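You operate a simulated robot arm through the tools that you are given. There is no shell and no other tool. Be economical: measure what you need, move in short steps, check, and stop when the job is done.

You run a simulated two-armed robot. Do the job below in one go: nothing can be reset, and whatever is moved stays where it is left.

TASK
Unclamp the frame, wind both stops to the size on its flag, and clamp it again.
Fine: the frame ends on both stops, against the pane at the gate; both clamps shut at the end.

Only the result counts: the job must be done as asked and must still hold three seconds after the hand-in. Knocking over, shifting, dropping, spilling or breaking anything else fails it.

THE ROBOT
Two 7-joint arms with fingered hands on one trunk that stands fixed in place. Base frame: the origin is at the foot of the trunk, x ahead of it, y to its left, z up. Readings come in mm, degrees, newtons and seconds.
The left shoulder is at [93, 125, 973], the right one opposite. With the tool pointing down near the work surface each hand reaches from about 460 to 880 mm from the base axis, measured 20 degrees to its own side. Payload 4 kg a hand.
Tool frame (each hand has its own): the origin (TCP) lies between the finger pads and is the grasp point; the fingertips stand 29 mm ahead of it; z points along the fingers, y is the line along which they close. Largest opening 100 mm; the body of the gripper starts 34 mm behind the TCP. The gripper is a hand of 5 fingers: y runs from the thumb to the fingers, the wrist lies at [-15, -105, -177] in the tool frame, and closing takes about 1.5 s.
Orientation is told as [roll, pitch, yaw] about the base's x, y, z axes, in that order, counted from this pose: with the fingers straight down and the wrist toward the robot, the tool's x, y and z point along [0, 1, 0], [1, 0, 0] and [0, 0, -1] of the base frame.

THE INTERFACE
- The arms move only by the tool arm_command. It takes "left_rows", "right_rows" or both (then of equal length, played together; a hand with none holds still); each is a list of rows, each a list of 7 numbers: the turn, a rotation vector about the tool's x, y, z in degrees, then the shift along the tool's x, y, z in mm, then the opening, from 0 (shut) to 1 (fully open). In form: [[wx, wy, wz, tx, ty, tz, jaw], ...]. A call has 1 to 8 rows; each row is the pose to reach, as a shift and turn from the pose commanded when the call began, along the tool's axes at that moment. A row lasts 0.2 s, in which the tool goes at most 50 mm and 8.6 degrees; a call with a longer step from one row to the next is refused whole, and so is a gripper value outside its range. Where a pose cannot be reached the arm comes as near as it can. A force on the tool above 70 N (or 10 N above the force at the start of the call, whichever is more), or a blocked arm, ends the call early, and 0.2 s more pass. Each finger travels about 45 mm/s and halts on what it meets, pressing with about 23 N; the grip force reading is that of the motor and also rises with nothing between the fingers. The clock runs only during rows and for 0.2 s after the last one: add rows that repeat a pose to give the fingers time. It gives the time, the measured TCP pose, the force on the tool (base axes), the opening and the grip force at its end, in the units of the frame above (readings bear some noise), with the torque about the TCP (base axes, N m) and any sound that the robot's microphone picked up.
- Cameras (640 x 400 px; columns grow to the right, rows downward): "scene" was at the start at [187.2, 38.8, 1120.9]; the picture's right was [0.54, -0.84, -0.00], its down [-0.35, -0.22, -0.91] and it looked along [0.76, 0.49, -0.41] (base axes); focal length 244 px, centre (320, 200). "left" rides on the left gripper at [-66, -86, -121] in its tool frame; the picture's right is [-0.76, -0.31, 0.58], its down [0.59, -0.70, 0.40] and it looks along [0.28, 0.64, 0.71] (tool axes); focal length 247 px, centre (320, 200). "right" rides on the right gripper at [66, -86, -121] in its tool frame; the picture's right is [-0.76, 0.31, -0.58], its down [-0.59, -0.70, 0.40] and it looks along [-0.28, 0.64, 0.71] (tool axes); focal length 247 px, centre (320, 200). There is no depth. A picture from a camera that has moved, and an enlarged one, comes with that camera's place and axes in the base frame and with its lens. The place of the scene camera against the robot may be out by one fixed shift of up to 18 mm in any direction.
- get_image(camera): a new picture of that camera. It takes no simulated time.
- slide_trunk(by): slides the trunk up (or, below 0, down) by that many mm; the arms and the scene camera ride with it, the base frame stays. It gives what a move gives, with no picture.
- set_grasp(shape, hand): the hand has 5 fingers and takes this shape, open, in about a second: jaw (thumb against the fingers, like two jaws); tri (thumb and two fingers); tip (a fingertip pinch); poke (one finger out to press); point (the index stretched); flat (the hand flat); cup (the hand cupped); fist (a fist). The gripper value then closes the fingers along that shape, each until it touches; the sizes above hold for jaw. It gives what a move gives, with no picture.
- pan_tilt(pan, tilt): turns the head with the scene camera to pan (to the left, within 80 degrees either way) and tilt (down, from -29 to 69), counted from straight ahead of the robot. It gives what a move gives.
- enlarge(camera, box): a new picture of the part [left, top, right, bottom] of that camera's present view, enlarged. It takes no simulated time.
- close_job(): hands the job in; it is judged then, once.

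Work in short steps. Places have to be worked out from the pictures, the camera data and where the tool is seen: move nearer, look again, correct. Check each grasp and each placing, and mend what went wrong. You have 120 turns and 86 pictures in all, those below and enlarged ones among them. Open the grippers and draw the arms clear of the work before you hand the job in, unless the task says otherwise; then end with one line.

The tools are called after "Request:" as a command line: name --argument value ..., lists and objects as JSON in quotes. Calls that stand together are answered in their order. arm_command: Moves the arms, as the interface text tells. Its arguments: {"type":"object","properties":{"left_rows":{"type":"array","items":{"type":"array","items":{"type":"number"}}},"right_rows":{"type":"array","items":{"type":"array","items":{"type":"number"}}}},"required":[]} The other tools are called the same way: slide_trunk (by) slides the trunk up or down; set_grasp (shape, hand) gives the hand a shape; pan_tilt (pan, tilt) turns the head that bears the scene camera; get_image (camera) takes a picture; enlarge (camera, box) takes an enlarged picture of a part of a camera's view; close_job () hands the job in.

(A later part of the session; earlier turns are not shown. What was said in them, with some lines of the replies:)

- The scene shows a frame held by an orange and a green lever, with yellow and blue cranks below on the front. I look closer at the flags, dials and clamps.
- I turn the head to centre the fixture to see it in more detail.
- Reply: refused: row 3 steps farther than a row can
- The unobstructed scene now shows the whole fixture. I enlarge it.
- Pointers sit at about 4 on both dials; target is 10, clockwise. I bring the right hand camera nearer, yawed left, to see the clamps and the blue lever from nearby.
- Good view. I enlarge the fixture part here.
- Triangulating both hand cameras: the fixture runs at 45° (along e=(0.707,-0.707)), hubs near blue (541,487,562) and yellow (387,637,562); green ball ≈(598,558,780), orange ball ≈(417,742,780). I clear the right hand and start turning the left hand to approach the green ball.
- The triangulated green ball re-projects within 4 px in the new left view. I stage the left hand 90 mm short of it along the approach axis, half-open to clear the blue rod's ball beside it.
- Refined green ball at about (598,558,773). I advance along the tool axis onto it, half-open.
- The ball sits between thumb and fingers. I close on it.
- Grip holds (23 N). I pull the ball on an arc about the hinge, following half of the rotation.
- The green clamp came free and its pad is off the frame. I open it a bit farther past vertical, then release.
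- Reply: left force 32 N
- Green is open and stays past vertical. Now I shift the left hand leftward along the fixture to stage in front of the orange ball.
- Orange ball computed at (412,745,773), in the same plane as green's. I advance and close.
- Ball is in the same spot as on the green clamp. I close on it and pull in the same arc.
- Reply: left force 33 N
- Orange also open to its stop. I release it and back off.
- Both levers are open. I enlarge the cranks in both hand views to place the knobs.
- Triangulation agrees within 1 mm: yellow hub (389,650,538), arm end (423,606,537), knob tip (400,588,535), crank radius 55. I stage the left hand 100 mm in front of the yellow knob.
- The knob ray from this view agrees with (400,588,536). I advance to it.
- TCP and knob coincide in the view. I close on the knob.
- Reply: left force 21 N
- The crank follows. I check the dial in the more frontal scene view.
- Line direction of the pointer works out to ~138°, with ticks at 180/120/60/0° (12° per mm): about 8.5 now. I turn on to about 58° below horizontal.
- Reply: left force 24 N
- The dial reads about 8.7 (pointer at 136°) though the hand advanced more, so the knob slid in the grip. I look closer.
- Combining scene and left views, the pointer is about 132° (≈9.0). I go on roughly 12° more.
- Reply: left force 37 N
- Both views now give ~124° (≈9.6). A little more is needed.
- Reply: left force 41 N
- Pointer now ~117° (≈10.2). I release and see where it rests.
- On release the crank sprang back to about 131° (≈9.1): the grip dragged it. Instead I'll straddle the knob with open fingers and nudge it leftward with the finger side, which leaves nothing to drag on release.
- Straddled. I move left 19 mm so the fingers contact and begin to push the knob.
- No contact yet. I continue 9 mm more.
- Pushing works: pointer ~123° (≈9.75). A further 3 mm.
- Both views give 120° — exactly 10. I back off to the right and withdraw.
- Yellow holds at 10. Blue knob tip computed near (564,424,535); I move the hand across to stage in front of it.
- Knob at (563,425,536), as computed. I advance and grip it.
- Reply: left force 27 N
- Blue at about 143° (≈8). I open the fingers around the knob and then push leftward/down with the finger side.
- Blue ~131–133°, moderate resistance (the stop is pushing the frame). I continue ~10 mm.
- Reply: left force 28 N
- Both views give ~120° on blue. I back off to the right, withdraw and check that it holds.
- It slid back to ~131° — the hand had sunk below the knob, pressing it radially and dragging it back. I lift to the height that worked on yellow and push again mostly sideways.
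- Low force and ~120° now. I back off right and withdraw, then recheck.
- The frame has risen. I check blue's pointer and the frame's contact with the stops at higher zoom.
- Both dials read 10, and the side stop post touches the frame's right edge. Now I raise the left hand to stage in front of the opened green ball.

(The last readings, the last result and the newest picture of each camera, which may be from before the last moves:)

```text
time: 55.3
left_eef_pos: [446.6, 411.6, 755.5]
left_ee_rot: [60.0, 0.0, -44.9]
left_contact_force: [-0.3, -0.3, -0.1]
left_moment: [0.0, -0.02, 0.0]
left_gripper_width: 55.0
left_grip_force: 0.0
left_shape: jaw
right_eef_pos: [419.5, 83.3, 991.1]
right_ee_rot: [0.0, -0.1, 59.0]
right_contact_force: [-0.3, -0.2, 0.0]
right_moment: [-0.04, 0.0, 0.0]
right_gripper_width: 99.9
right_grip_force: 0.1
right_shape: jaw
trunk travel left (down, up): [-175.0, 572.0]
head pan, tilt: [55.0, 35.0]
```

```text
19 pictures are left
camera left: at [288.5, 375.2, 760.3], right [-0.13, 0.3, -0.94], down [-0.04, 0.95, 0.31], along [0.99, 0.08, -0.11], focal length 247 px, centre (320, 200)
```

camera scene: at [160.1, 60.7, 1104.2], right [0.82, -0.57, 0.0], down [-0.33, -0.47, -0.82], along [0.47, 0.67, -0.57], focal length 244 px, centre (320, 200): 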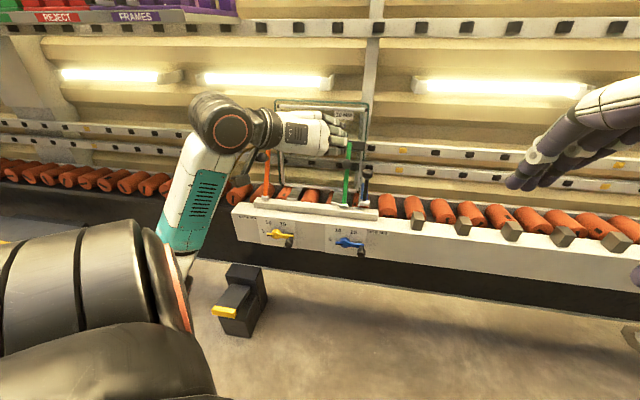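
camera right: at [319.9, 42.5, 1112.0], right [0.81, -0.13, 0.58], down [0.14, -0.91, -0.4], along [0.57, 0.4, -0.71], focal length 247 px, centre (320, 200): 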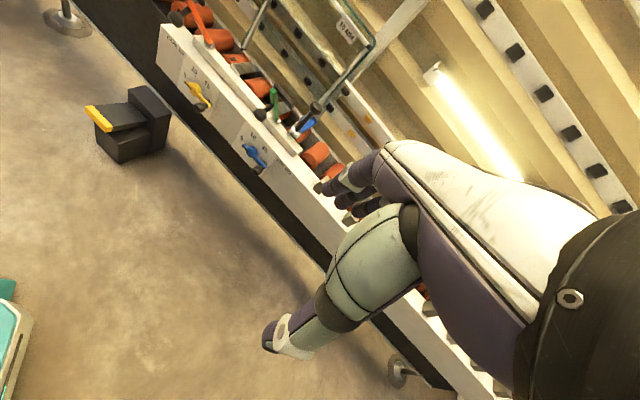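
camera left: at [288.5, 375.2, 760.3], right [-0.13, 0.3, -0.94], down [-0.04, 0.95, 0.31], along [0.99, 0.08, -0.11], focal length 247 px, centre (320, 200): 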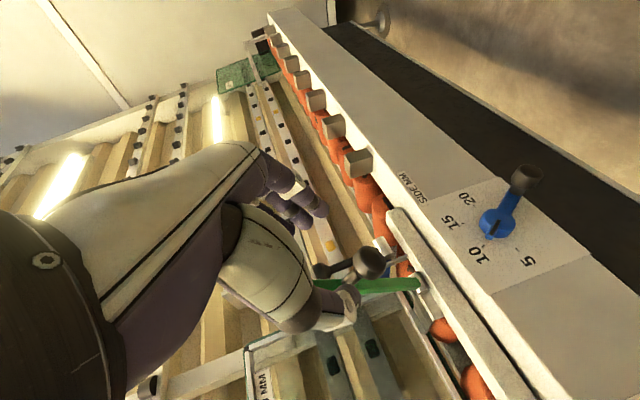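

The open green ball is at (498,458,711). I advance onto it and close the grip.

Request:
arm_command --left_rows '[[0, 0, 0, -1, 1, 20, 0.5], [0, 0, 0, -2, 2, 40, 0.5], [0, 0, 0, -3, 3, 60, 0.5], [0, 0, 0, -4, 3, 74, 0.5], [0, 0, 0, -4, 3, 82, 0.5], [0, 0, 0, -4, 3, 82, 0.5]]'

Request:
arm_command --left_rows '[[0, 0, 0, 0, 0, 0, 0.4], [0, 0, 0, 0, 0, 0, 0.3], [0, 0, 0, 0, 0, 0, 0.2], [0, 0, 0, 0, 0, 0, 0.12], [0, 0, 0, 0, 0, 0, 0.12], [0, 0, 0, 0, 0, 0, 0.12]]'

Request:
get_image --camera "left"

```text
time: 56.7
left_eef_pos: [497.9, 458.0, 710.2]
left_ee_rot: [60.0, -0.1, -45.1]
left_contact_force: [-0.6, 0.1, -0.1]
left_moment: [0.02, -0.04, 0.01]
left_gripper_width: 50.2
left_grip_force: 0.1
left_shape: jaw
right_eef_pos: [420.6, 82.2, 990.9]
right_ee_rot: [-0.1, 0.0, 59.1]
right_contact_force: [0.4, 0.7, -1.0]
right_moment: [0.02, -0.01, 0.03]
right_gripper_width: 99.8
right_grip_force: 0.1
right_shape: jaw
trunk travel left (down, up): [-175.0, 572.0]
head pan, tilt: [55.0, 35.0]
```

```text
time: 58.1
left_eef_pos: [500.2, 457.9, 710.0]
left_ee_rot: [59.9, 0.0, -44.9]
left_contact_force: [9.5, -0.7, -3.5]
left_moment: [0.07, -0.02, -0.05]
left_gripper_width: 17.6
left_grip_force: 23.5
left_shape: jaw
right_eef_pos: [421.0, 81.0, 990.1]
right_ee_rot: [0.1, 0.1, 59.0]
right_contact_force: [0.1, -0.7, -0.6]
right_moment: [-0.01, 0.04, 0.03]
right_gripper_width: 100.0
right_grip_force: 0.2
right_shape: jaw
trunk travel left (down, up): [-175.0, 572.0]
head pan, tilt: [55.0, 35.0]
```

```text
18 pictures are left
camera left: at [341.3, 421.2, 714.9], right [-0.13, 0.3, -0.94], down [-0.04, 0.95, 0.31], along [0.99, 0.08, -0.11], focal length 247 px, centre (320, 200)
```

left: 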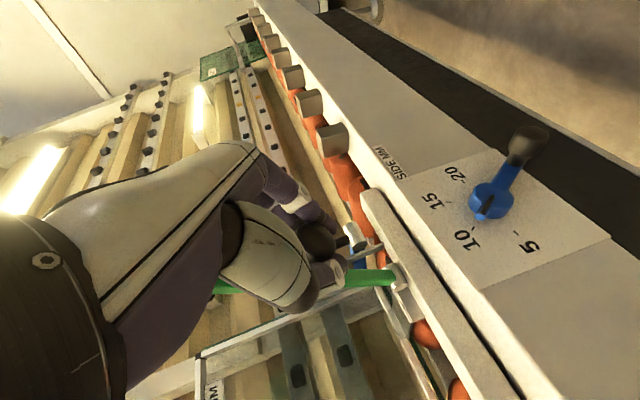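

Gripped. I swing the lever back up along the arc to just short of contact.

Request:
arm_command --left_rows '[[0, 0, 0, 21.9, 0, 0.7, 0.08], [0, 0, 0, 43.9, 0, 5.2, 0.08], [0, 0, 0, 64.4, 0, 13.8, 0.08], [0, 0, 0, 82.8, 0, 26.6, 0.08], [0, 0, 0, 98.4, 0, 42.4, 0.08], [0, 0, 0, 109.3, 0, 59.3, 0.08], [0, 0, 0, 116.4, 0, 73.7, 0.08], [0, 0, 0, 116.4, 0, 73.7, 0.08]]'

Request:
get_image --camera "left"

```text
time: 59.9
left_eef_pos: [586.7, 543.1, 770.4]
left_ee_rot: [59.6, 0.1, -45.0]
left_contact_force: [-4.5, 3.0, -16.4]
left_moment: [-0.2, 0.36, 0.16]
left_gripper_width: 16.3
left_grip_force: 22.6
left_shape: jaw
right_eef_pos: [420.9, 82.3, 989.0]
right_ee_rot: [-0.1, 0.0, 59.0]
right_contact_force: [-0.3, -0.1, 0.4]
right_moment: [0.04, 0.03, -0.06]
right_gripper_width: 99.9
right_grip_force: 0.1
right_shape: jaw
trunk travel left (down, up): [-175.0, 572.0]
head pan, tilt: [55.0, 35.0]
```

```text
17 pictures are left
camera left: at [428.5, 507.3, 774.6], right [-0.14, 0.3, -0.94], down [-0.04, 0.95, 0.31], along [0.99, 0.08, -0.12], focal length 247 px, centre (320, 200)
```

left: 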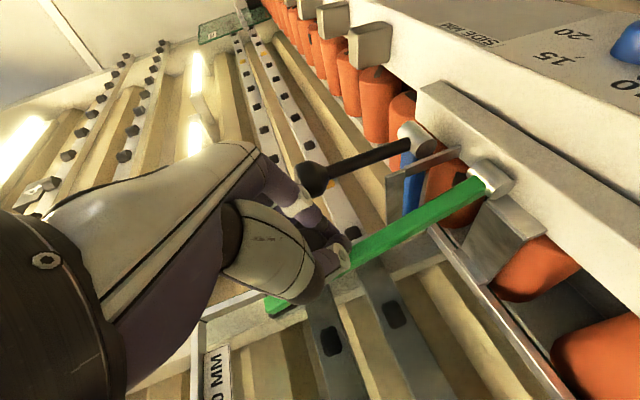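

Nearly closed. I press on to the original closed position and a little beyond to seat it.

Request:
arm_command --left_rows '[[0, 0, 0, 3.5, 0, 7, 0.08], [0, 0, 0, 6, 0, 12, 0.08], [0, 0, 0, 7.5, 0, 16, 0.08], [0, 0, 0, 8.2, 0, 19, 0.08], [0, 0, 0, 9, 0, 23, 0.08], [0, 0, 0, 9, 0, 23, 0.08]]'

```text
time: 61.3
left_eef_pos: [602.9, 557.3, 766.1]
left_ee_rot: [59.6, 0.2, -45.2]
left_contact_force: [-25.6, -17.5, -12.9]
left_moment: [-0.17, 0.42, -0.03]
left_gripper_width: 17.8
left_grip_force: 22.6
left_shape: jaw
right_eef_pos: [419.8, 82.2, 990.6]
right_ee_rot: [0.0, 0.0, 59.0]
right_contact_force: [-0.5, 0.1, 0.1]
right_moment: [0.02, -0.04, -0.02]
right_gripper_width: 99.9
right_grip_force: 0.1
right_shape: jaw
trunk travel left (down, up): [-175.0, 572.0]
head pan, tilt: [55.0, 35.0]
```

Seated firmly (about 30 N at full travel). I ease off, release and back away.

Request:
arm_command --left_rows '[[0, 0, 0, 0, 0, -2, 0.2], [0, 0, 0, 0, 0, -2, 0.35], [0, 0, 0, 0, 0, -2, 0.5], [0, 0, 0, 0, 0, -2, 0.5], [0, 0, 0, 0, 0, -20, 0.5], [0, 0, 0, 0, 0, -55, 0.5], [0, 0, 0, 0, 0, -95, 0.5], [0, 0, 0, 0, 0, -130, 0.5]]'

Request:
get_image --camera "left"

Request:
enlarge --camera "right" --box '[180, 0, 420, 150]'

```text
time: 63.1
left_eef_pos: [525.2, 479.7, 833.4]
left_ee_rot: [60.0, 0.0, -45.0]
left_contact_force: [0.6, 1.0, -0.4]
left_moment: [0.03, -0.01, -0.01]
left_gripper_width: 49.7
left_grip_force: 0.1
left_shape: jaw
right_eef_pos: [420.0, 82.2, 991.1]
right_ee_rot: [0.0, 0.0, 59.0]
right_contact_force: [-0.3, -0.5, -0.4]
right_moment: [0.0, -0.03, 0.0]
right_gripper_width: 99.7
right_grip_force: 0.1
right_shape: jaw
trunk travel left (down, up): [-175.0, 572.0]
head pan, tilt: [55.0, 35.0]
```

```text
16 pictures are left
camera left: at [366.4, 443.8, 837.7], right [-0.13, 0.3, -0.94], down [-0.05, 0.95, 0.31], along [0.99, 0.08, -0.11], focal length 247 px, centre (320, 200)
```

left: 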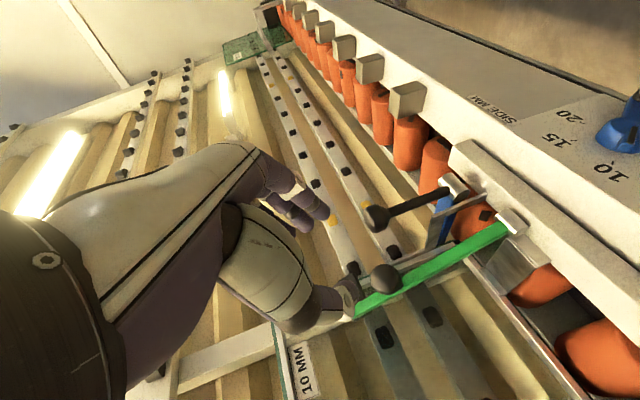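

```text
2.67 times, centred on (300, 75) of right
camera zoom: at [320.7, 42.3, 1112.0], right [0.81, -0.13, 0.58], down [0.14, -0.91, -0.4], along [0.57, 0.4, -0.71], focal length 659 px, centre (373, 533)
```

zoom: 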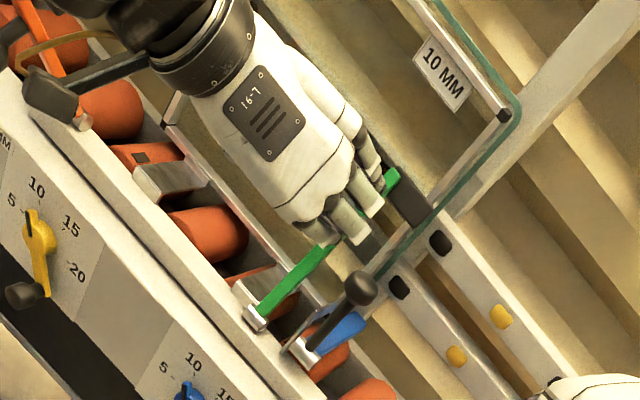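

Green is shut with its ball back at its original place. I move back, down and left to stage at the open orange ball, expected near (313,644,711).

Request:
arm_command --left_rows '[[0, 0, 0, -25, -20, -20, 0.5], [0, 0, 0, -52, -48, -38, 0.5], [0, 0, 0, -80, -80, -50, 0.5], [0, 0, 0, -105, -118, -58, 0.5], [0, 0, 0, -122, -160, -58, 0.5], [0, 0, 0, -122, -198, -58, 0.5], [0, 0, 0, -122, -236, -58, 0.5], [0, 0, 0, -122, -266, -58, 0.5]]'

Request:
get_image --camera "left"

```text
time: 64.9
left_eef_pos: [255.6, 589.5, 757.1]
left_ee_rot: [60.1, -0.1, -45.0]
left_contact_force: [0.3, 0.1, 0.2]
left_moment: [0.02, -0.01, 0.01]
left_gripper_width: 49.7
left_grip_force: 0.1
left_shape: jaw
right_eef_pos: [418.5, 82.0, 991.6]
right_ee_rot: [0.0, 0.0, 59.0]
right_contact_force: [-0.2, 0.7, -0.2]
right_moment: [0.02, 0.01, 0.01]
right_gripper_width: 99.8
right_grip_force: 0.1
right_shape: jaw
trunk travel left (down, up): [-175.0, 572.0]
head pan, tilt: [55.0, 35.0]
```

```text
14 pictures are left
camera left: at [97.9, 553.0, 762.1], right [-0.13, 0.3, -0.94], down [-0.04, 0.95, 0.31], along [0.99, 0.08, -0.11], focal length 247 px, centre (320, 200)
```

left: 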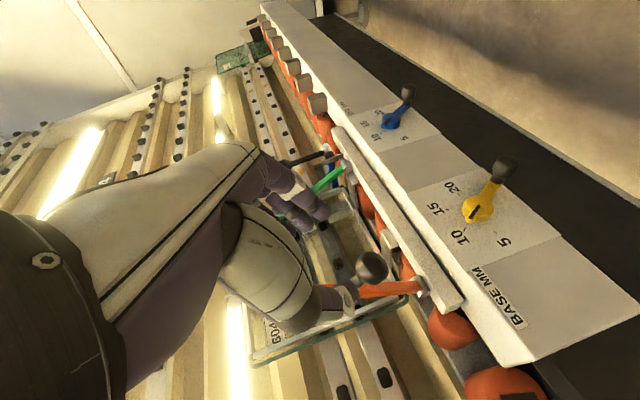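

Orange ball confirmed at (314,644,711). I advance, grip it, and swing it back as with green.

Request:
arm_command --left_rows '[[0, 0, 0, 0, 1, 22, 0.5], [0, 0, 0, 0, 2, 45, 0.5], [0, 0, 0, 0, 3, 65, 0.5], [0, 0, 0, 0, 3, 80, 0.5], [0, 0, 0, 0, 3, 92, 0.5], [0, 0, 0, 0, 3, 92, 0.5]]'

Request:
arm_command --left_rows '[[0, 0, 0, 0, 0, 0, 0.4], [0, 0, 0, 0, 0, 0, 0.3], [0, 0, 0, 0, 0, 0, 0.2], [0, 0, 0, 0, 0, 0, 0.12], [0, 0, 0, 0, 0, 0, 0.12], [0, 0, 0, 0, 0, 0, 0.12]]'

Request:
arm_command --left_rows '[[0, 0, 0, 21.9, 0, 0.7, 0.08], [0, 0, 0, 43.9, 0, 5.2, 0.08], [0, 0, 0, 64.4, 0, 13.8, 0.08], [0, 0, 0, 82.8, 0, 26.6, 0.08], [0, 0, 0, 98.4, 0, 42.4, 0.08], [0, 0, 0, 109.3, 0, 59.3, 0.08], [0, 0, 0, 116.4, 0, 73.7, 0.08], [0, 0, 0, 116.4, 0, 73.7, 0.08]]'

Request:
get_image --camera "left"

```text
time: 66.3
left_eef_pos: [313.9, 648.0, 712.7]
left_ee_rot: [60.1, 0.0, -45.1]
left_contact_force: [1.0, -0.1, -0.4]
left_moment: [-0.02, 0.02, 0.01]
left_gripper_width: 49.9
left_grip_force: 0.1
left_shape: jaw
right_eef_pos: [420.1, 82.5, 991.0]
right_ee_rot: [0.0, 0.0, 59.0]
right_contact_force: [-0.9, -0.3, 0.6]
right_moment: [0.0, 0.0, 0.06]
right_gripper_width: 99.9
right_grip_force: 0.1
right_shape: jaw
trunk travel left (down, up): [-175.0, 572.0]
head pan, tilt: [55.0, 35.0]
```

```text
time: 67.7
left_eef_pos: [315.9, 645.1, 714.1]
left_ee_rot: [60.0, 0.0, -45.1]
left_contact_force: [8.9, -2.6, -4.0]
left_moment: [0.04, -0.01, -0.01]
left_gripper_width: 15.3
left_grip_force: 22.9
left_shape: jaw
right_eef_pos: [420.3, 81.1, 990.4]
right_ee_rot: [0.1, 0.1, 59.0]
right_contact_force: [-0.5, -0.1, 0.0]
right_moment: [-0.02, 0.0, 0.01]
right_gripper_width: 99.8
right_grip_force: 0.1
right_shape: jaw
trunk travel left (down, up): [-175.0, 572.0]
head pan, tilt: [55.0, 35.0]
```

```text
time: 69.5
left_eef_pos: [403.0, 732.1, 775.7]
left_ee_rot: [59.8, 0.1, -44.8]
left_contact_force: [-6.4, 5.2, -14.0]
left_moment: [-0.18, 0.37, 0.16]
left_gripper_width: 15.5
left_grip_force: 23.0
left_shape: jaw
right_eef_pos: [419.9, 83.5, 990.3]
right_ee_rot: [0.0, 0.0, 59.1]
right_contact_force: [0.2, -0.4, -0.1]
right_moment: [0.0, 0.01, -0.02]
right_gripper_width: 99.8
right_grip_force: 0.0
right_shape: jaw
trunk travel left (down, up): [-175.0, 572.0]
head pan, tilt: [55.0, 35.0]
```

```text
13 pictures are left
camera left: at [244.4, 695.4, 780.6], right [-0.14, 0.3, -0.94], down [-0.05, 0.95, 0.31], along [0.99, 0.09, -0.11], focal length 247 px, centre (320, 200)
```

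left: 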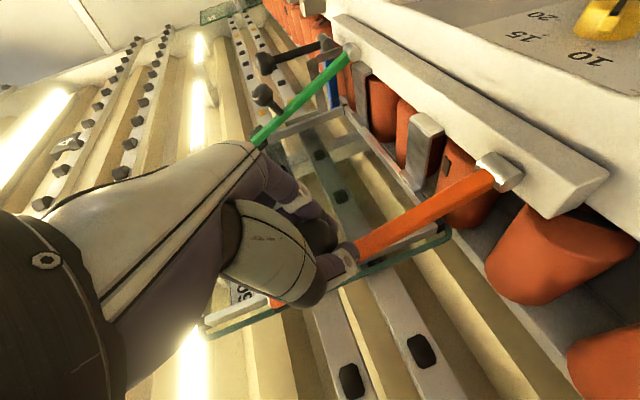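

The lever follows. I press it to the closed position with a little extra.

Request:
arm_command --left_rows '[[0, 0, 0, 3, 0, 6, 0.08], [0, 0, 0, 5, 0, 11, 0.08], [0, 0, 0, 6, 0, 15, 0.08], [0, 0, 0, 6.5, 0, 18, 0.08], [0, 0, 0, 7, 0, 21, 0.08], [0, 0, 0, 7, 0, 21, 0.08]]'

```text
time: 70.9
left_eef_pos: [417.7, 744.6, 771.5]
left_ee_rot: [59.9, -0.1, -45.0]
left_contact_force: [-17.2, -8.9, -9.6]
left_moment: [-0.18, 0.29, 0.02]
left_gripper_width: 16.9
left_grip_force: 23.0
left_shape: jaw
right_eef_pos: [419.7, 82.0, 990.9]
right_ee_rot: [0.1, -0.1, 59.0]
right_contact_force: [0.0, -0.2, 0.2]
right_moment: [0.03, 0.01, 0.0]
right_gripper_width: 99.7
right_grip_force: 0.0
right_shape: jaw
trunk travel left (down, up): [-175.0, 572.0]
head pan, tilt: [55.0, 35.0]
```

Contact force about 18 N; I press a bit more to match green's seating.

Request:
arm_command --left_rows '[[0, 0, 0, 0, 0, 3, 0.08], [0, 0, 0, 0, 0, 6, 0.08], [0, 0, 0, 0, 0, 6, 0.08]]'

Request:
arm_command --left_rows '[[0, 0, 0, 0, 0, -2, 0.2], [0, 0, 0, 0, 0, -2, 0.35], [0, 0, 0, 0, 0, -2, 0.5], [0, 0, 0, 0, 0, -2, 0.5], [0, 0, 0, 0, 0, -20, 0.5], [0, 0, 0, 0, 0, -55, 0.5], [0, 0, 0, 0, 0, -95, 0.5], [0, 0, 0, 0, 0, -130, 0.5]]'

Request:
arm_command --left_rows '[[0, 0, 0, 0, -10, -40, 0.6], [0, 0, 0, 0, -20, -80, 0.6], [0, 0, 0, 0, -40, -110, 0.6], [0, 0, 0, 0, -60, -110, 0.6]]'

Request:
get_image --camera "scene"

Request:
enlarge --camera "right" --box '[180, 0, 420, 150]'

```text
time: 71.7
left_eef_pos: [420.9, 749.7, 770.1]
left_ee_rot: [59.9, 0.0, -45.1]
left_contact_force: [-11.5, -11.1, -12.0]
left_moment: [-0.16, 0.07, -0.02]
left_gripper_width: 17.5
left_grip_force: 23.4
left_shape: jaw
right_eef_pos: [418.8, 81.7, 991.2]
right_ee_rot: [0.1, 0.2, 59.1]
right_contact_force: [0.4, -0.2, 0.4]
right_moment: [-0.01, 0.01, 0.02]
right_gripper_width: 99.8
right_grip_force: 0.0
right_shape: jaw
trunk travel left (down, up): [-175.0, 572.0]
head pan, tilt: [55.0, 35.0]
```

```text
time: 73.5
left_eef_pos: [340.2, 669.2, 831.9]
left_ee_rot: [60.0, 0.0, -45.0]
left_contact_force: [-0.6, -0.5, 1.1]
left_moment: [-0.02, -0.01, 0.01]
left_gripper_width: 49.5
left_grip_force: 0.1
left_shape: jaw
right_eef_pos: [419.8, 81.4, 990.9]
right_ee_rot: [0.0, 0.0, 59.0]
right_contact_force: [-0.1, -0.7, 0.3]
right_moment: [-0.03, -0.01, -0.02]
right_gripper_width: 99.8
right_grip_force: 0.1
right_shape: jaw
trunk travel left (down, up): [-175.0, 572.0]
head pan, tilt: [55.0, 35.0]
```

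```text
time: 74.5
left_eef_pos: [256.1, 636.8, 882.4]
left_ee_rot: [59.9, 0.0, -45.0]
left_contact_force: [-0.1, -0.4, -0.2]
left_moment: [0.01, 0.02, 0.03]
left_gripper_width: 59.7
left_grip_force: 0.0
left_shape: jaw
left hand out of reach, approached as far as the arm can: row 3, 4
right_eef_pos: [419.9, 82.2, 990.0]
right_ee_rot: [0.0, -0.1, 59.0]
right_contact_force: [-0.1, -0.3, 0.1]
right_moment: [-0.03, 0.02, -0.01]
right_gripper_width: 99.9
right_grip_force: 0.1
right_shape: jaw
trunk travel left (down, up): [-175.0, 572.0]
head pan, tilt: [55.0, 35.0]
```

```text
12 pictures are left
camera scene: at [160.3, 60.5, 1104.1], right [0.82, -0.57, 0.0], down [-0.33, -0.47, -0.82], along [0.47, 0.67, -0.57], focal length 244 px, centre (320, 200)
```

scene: 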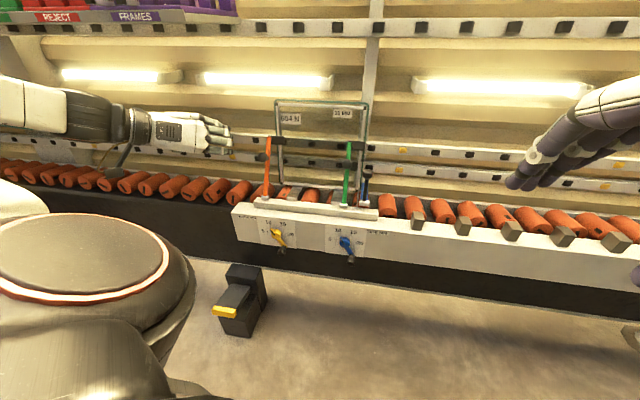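

```text
2.67 times, centred on (300, 75) of right
camera zoom: at [320.2, 42.6, 1111.8], right [0.81, -0.13, 0.58], down [0.14, -0.91, -0.4], along [0.57, 0.4, -0.71], focal length 659 px, centre (373, 533)
```

zoom: 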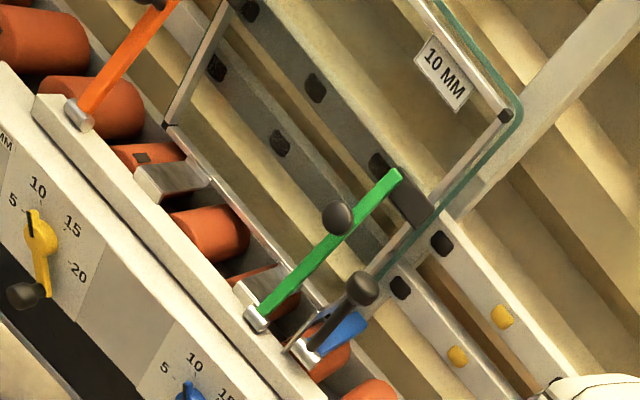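

Both clamps look shut. I inspect the frame, its stops and the dials closely before handing in.

Request:
enlarge --camera "scene" --box '[250, 95, 390, 182]'

Request:
enlarge --camera "scene" --box '[270, 170, 390, 245]'

Request:
enlarge --camera "right" --box '[260, 60, 340, 130]'

```text
4.57 times, centred on (320, 138) of scene
camera zoom: at [160.3, 60.5, 1104.1], right [0.82, -0.57, 0.0], down [-0.33, -0.47, -0.82], along [0.47, 0.67, -0.57], focal length 1117 px, centre (320, 481)
```

zoom: 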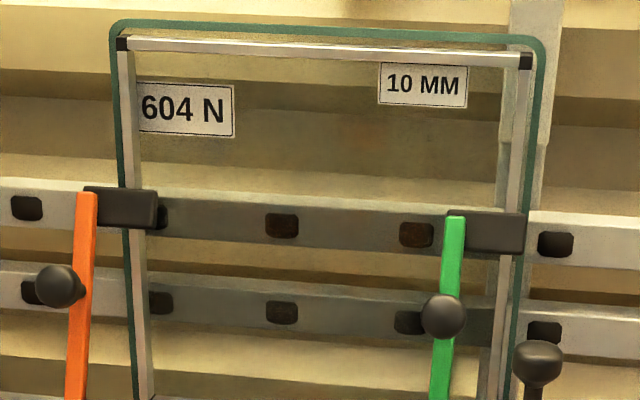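

```text
5.33 times, centred on (330, 208) of scene
camera zoom: at [160.3, 60.5, 1104.1], right [0.82, -0.57, 0.0], down [-0.33, -0.47, -0.82], along [0.47, 0.67, -0.57], focal length 1303 px, centre (267, 160)
```

zoom: 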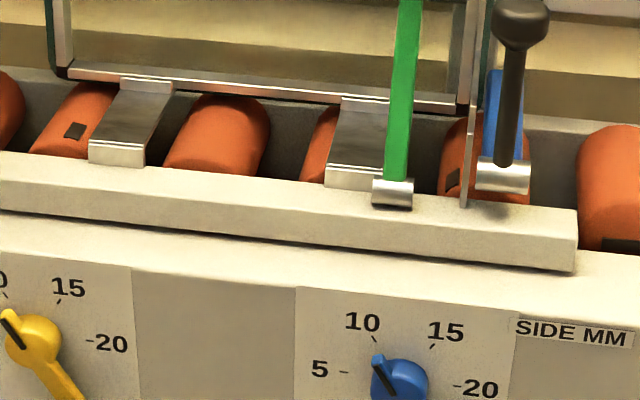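

```text
5.71 times, centred on (300, 95) of right
camera zoom: at [320.2, 42.6, 1111.8], right [0.81, -0.13, 0.58], down [0.14, -0.91, -0.4], along [0.57, 0.4, -0.71], focal length 1411 px, centre (434, 800)
```

zoom: 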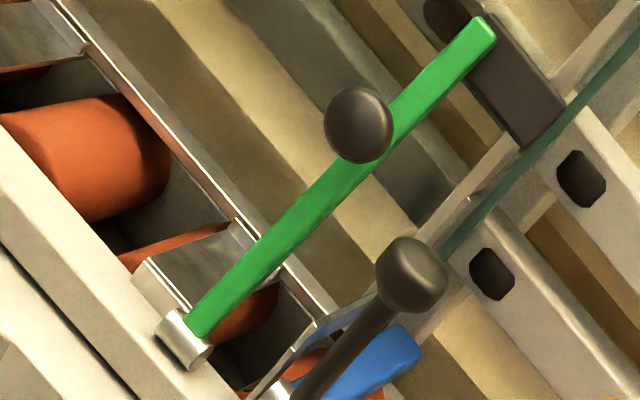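

Frame is parallel, resting on the base lips. One last close check of the side-stop contact and the yellow dial.

Request:
enlarge --camera "scene" --box '[338, 160, 378, 212]'

Request:
enlarge --camera "scene" --box '[255, 212, 305, 246]'

Request:
enlarge --camera "scene" --box '[270, 175, 330, 213]'

```text
7.69 times, centred on (358, 186) of scene
camera zoom: at [160.3, 60.5, 1104.1], right [0.82, -0.57, 0.0], down [-0.33, -0.47, -0.82], along [0.47, 0.67, -0.57], focal length 1880 px, centre (28, 308)
```

zoom: 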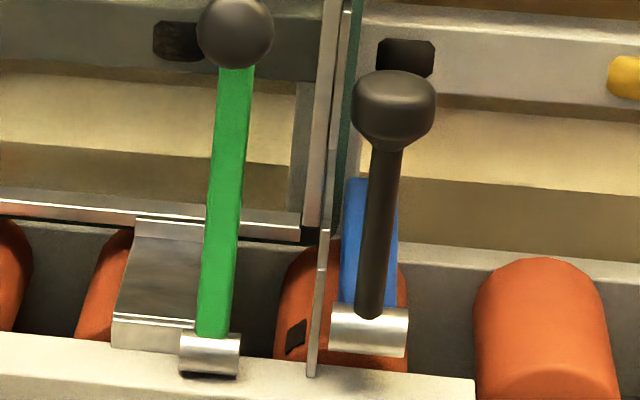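

```text
11.76 times, centred on (280, 229) of scene
camera zoom: at [160.3, 60.5, 1104.1], right [0.82, -0.57, 0.0], down [-0.33, -0.47, -0.82], along [0.47, 0.67, -0.57], focal length 2875 px, centre (791, -141)
```

zoom: 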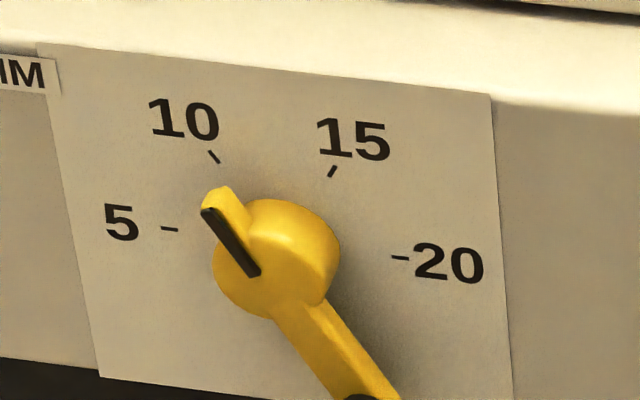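

```text
10.53 times, centred on (300, 194) of scene
camera zoom: at [160.3, 60.5, 1104.1], right [0.82, -0.57, 0.0], down [-0.33, -0.47, -0.82], along [0.47, 0.67, -0.57], focal length 2572 px, centre (530, 263)
```

zoom: 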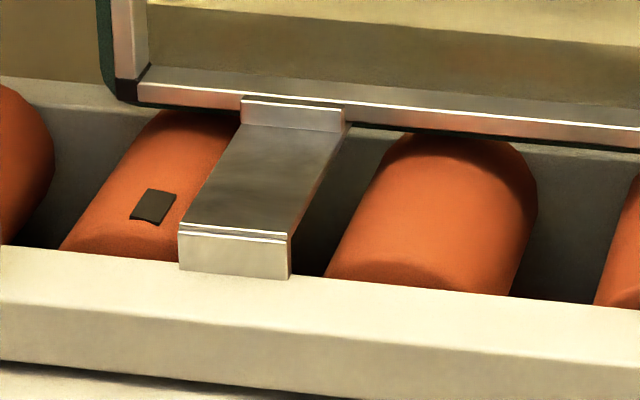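

Dial still at 10 and base lip is in contact. One tight look at the frame/side-stop interface.

Request:
enlarge --camera "scene" --box '[350, 172, 368, 194]'

Request:
enlarge --camera "right" --box '[300, 75, 340, 115]'

```text
16.00 times, centred on (359, 183) of scene
camera zoom: at [160.3, 60.5, 1104.1], right [0.82, -0.57, 0.0], down [-0.33, -0.47, -0.82], along [0.47, 0.67, -0.57], focal length 3910 px, centre (-304, 472)
```

zoom: 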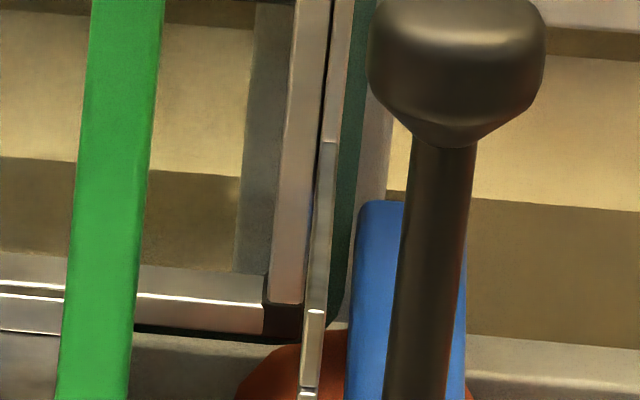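

```text
10.00 times, centred on (320, 95) of right
camera zoom: at [320.2, 42.6, 1111.8], right [0.81, -0.13, 0.58], down [0.14, -0.91, -0.4], along [0.57, 0.4, -0.71], focal length 2470 px, centre (320, 1250)
```

zoom: 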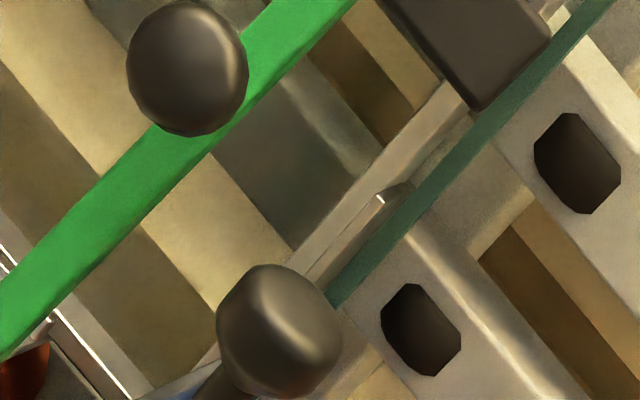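

Frame sits on the base lips and against the side stop. Both dials read 10, both clamps are shut and both arms are clear, so I hand in.

Request:
close_job

```text
The job is handed in.
```

The job is handed in: I unclamped the frame, wound the base and side stops to 10 mm as its flag says, and shut both clamps again. In the last pictures the frame sits on both stops against the 604 N pane.
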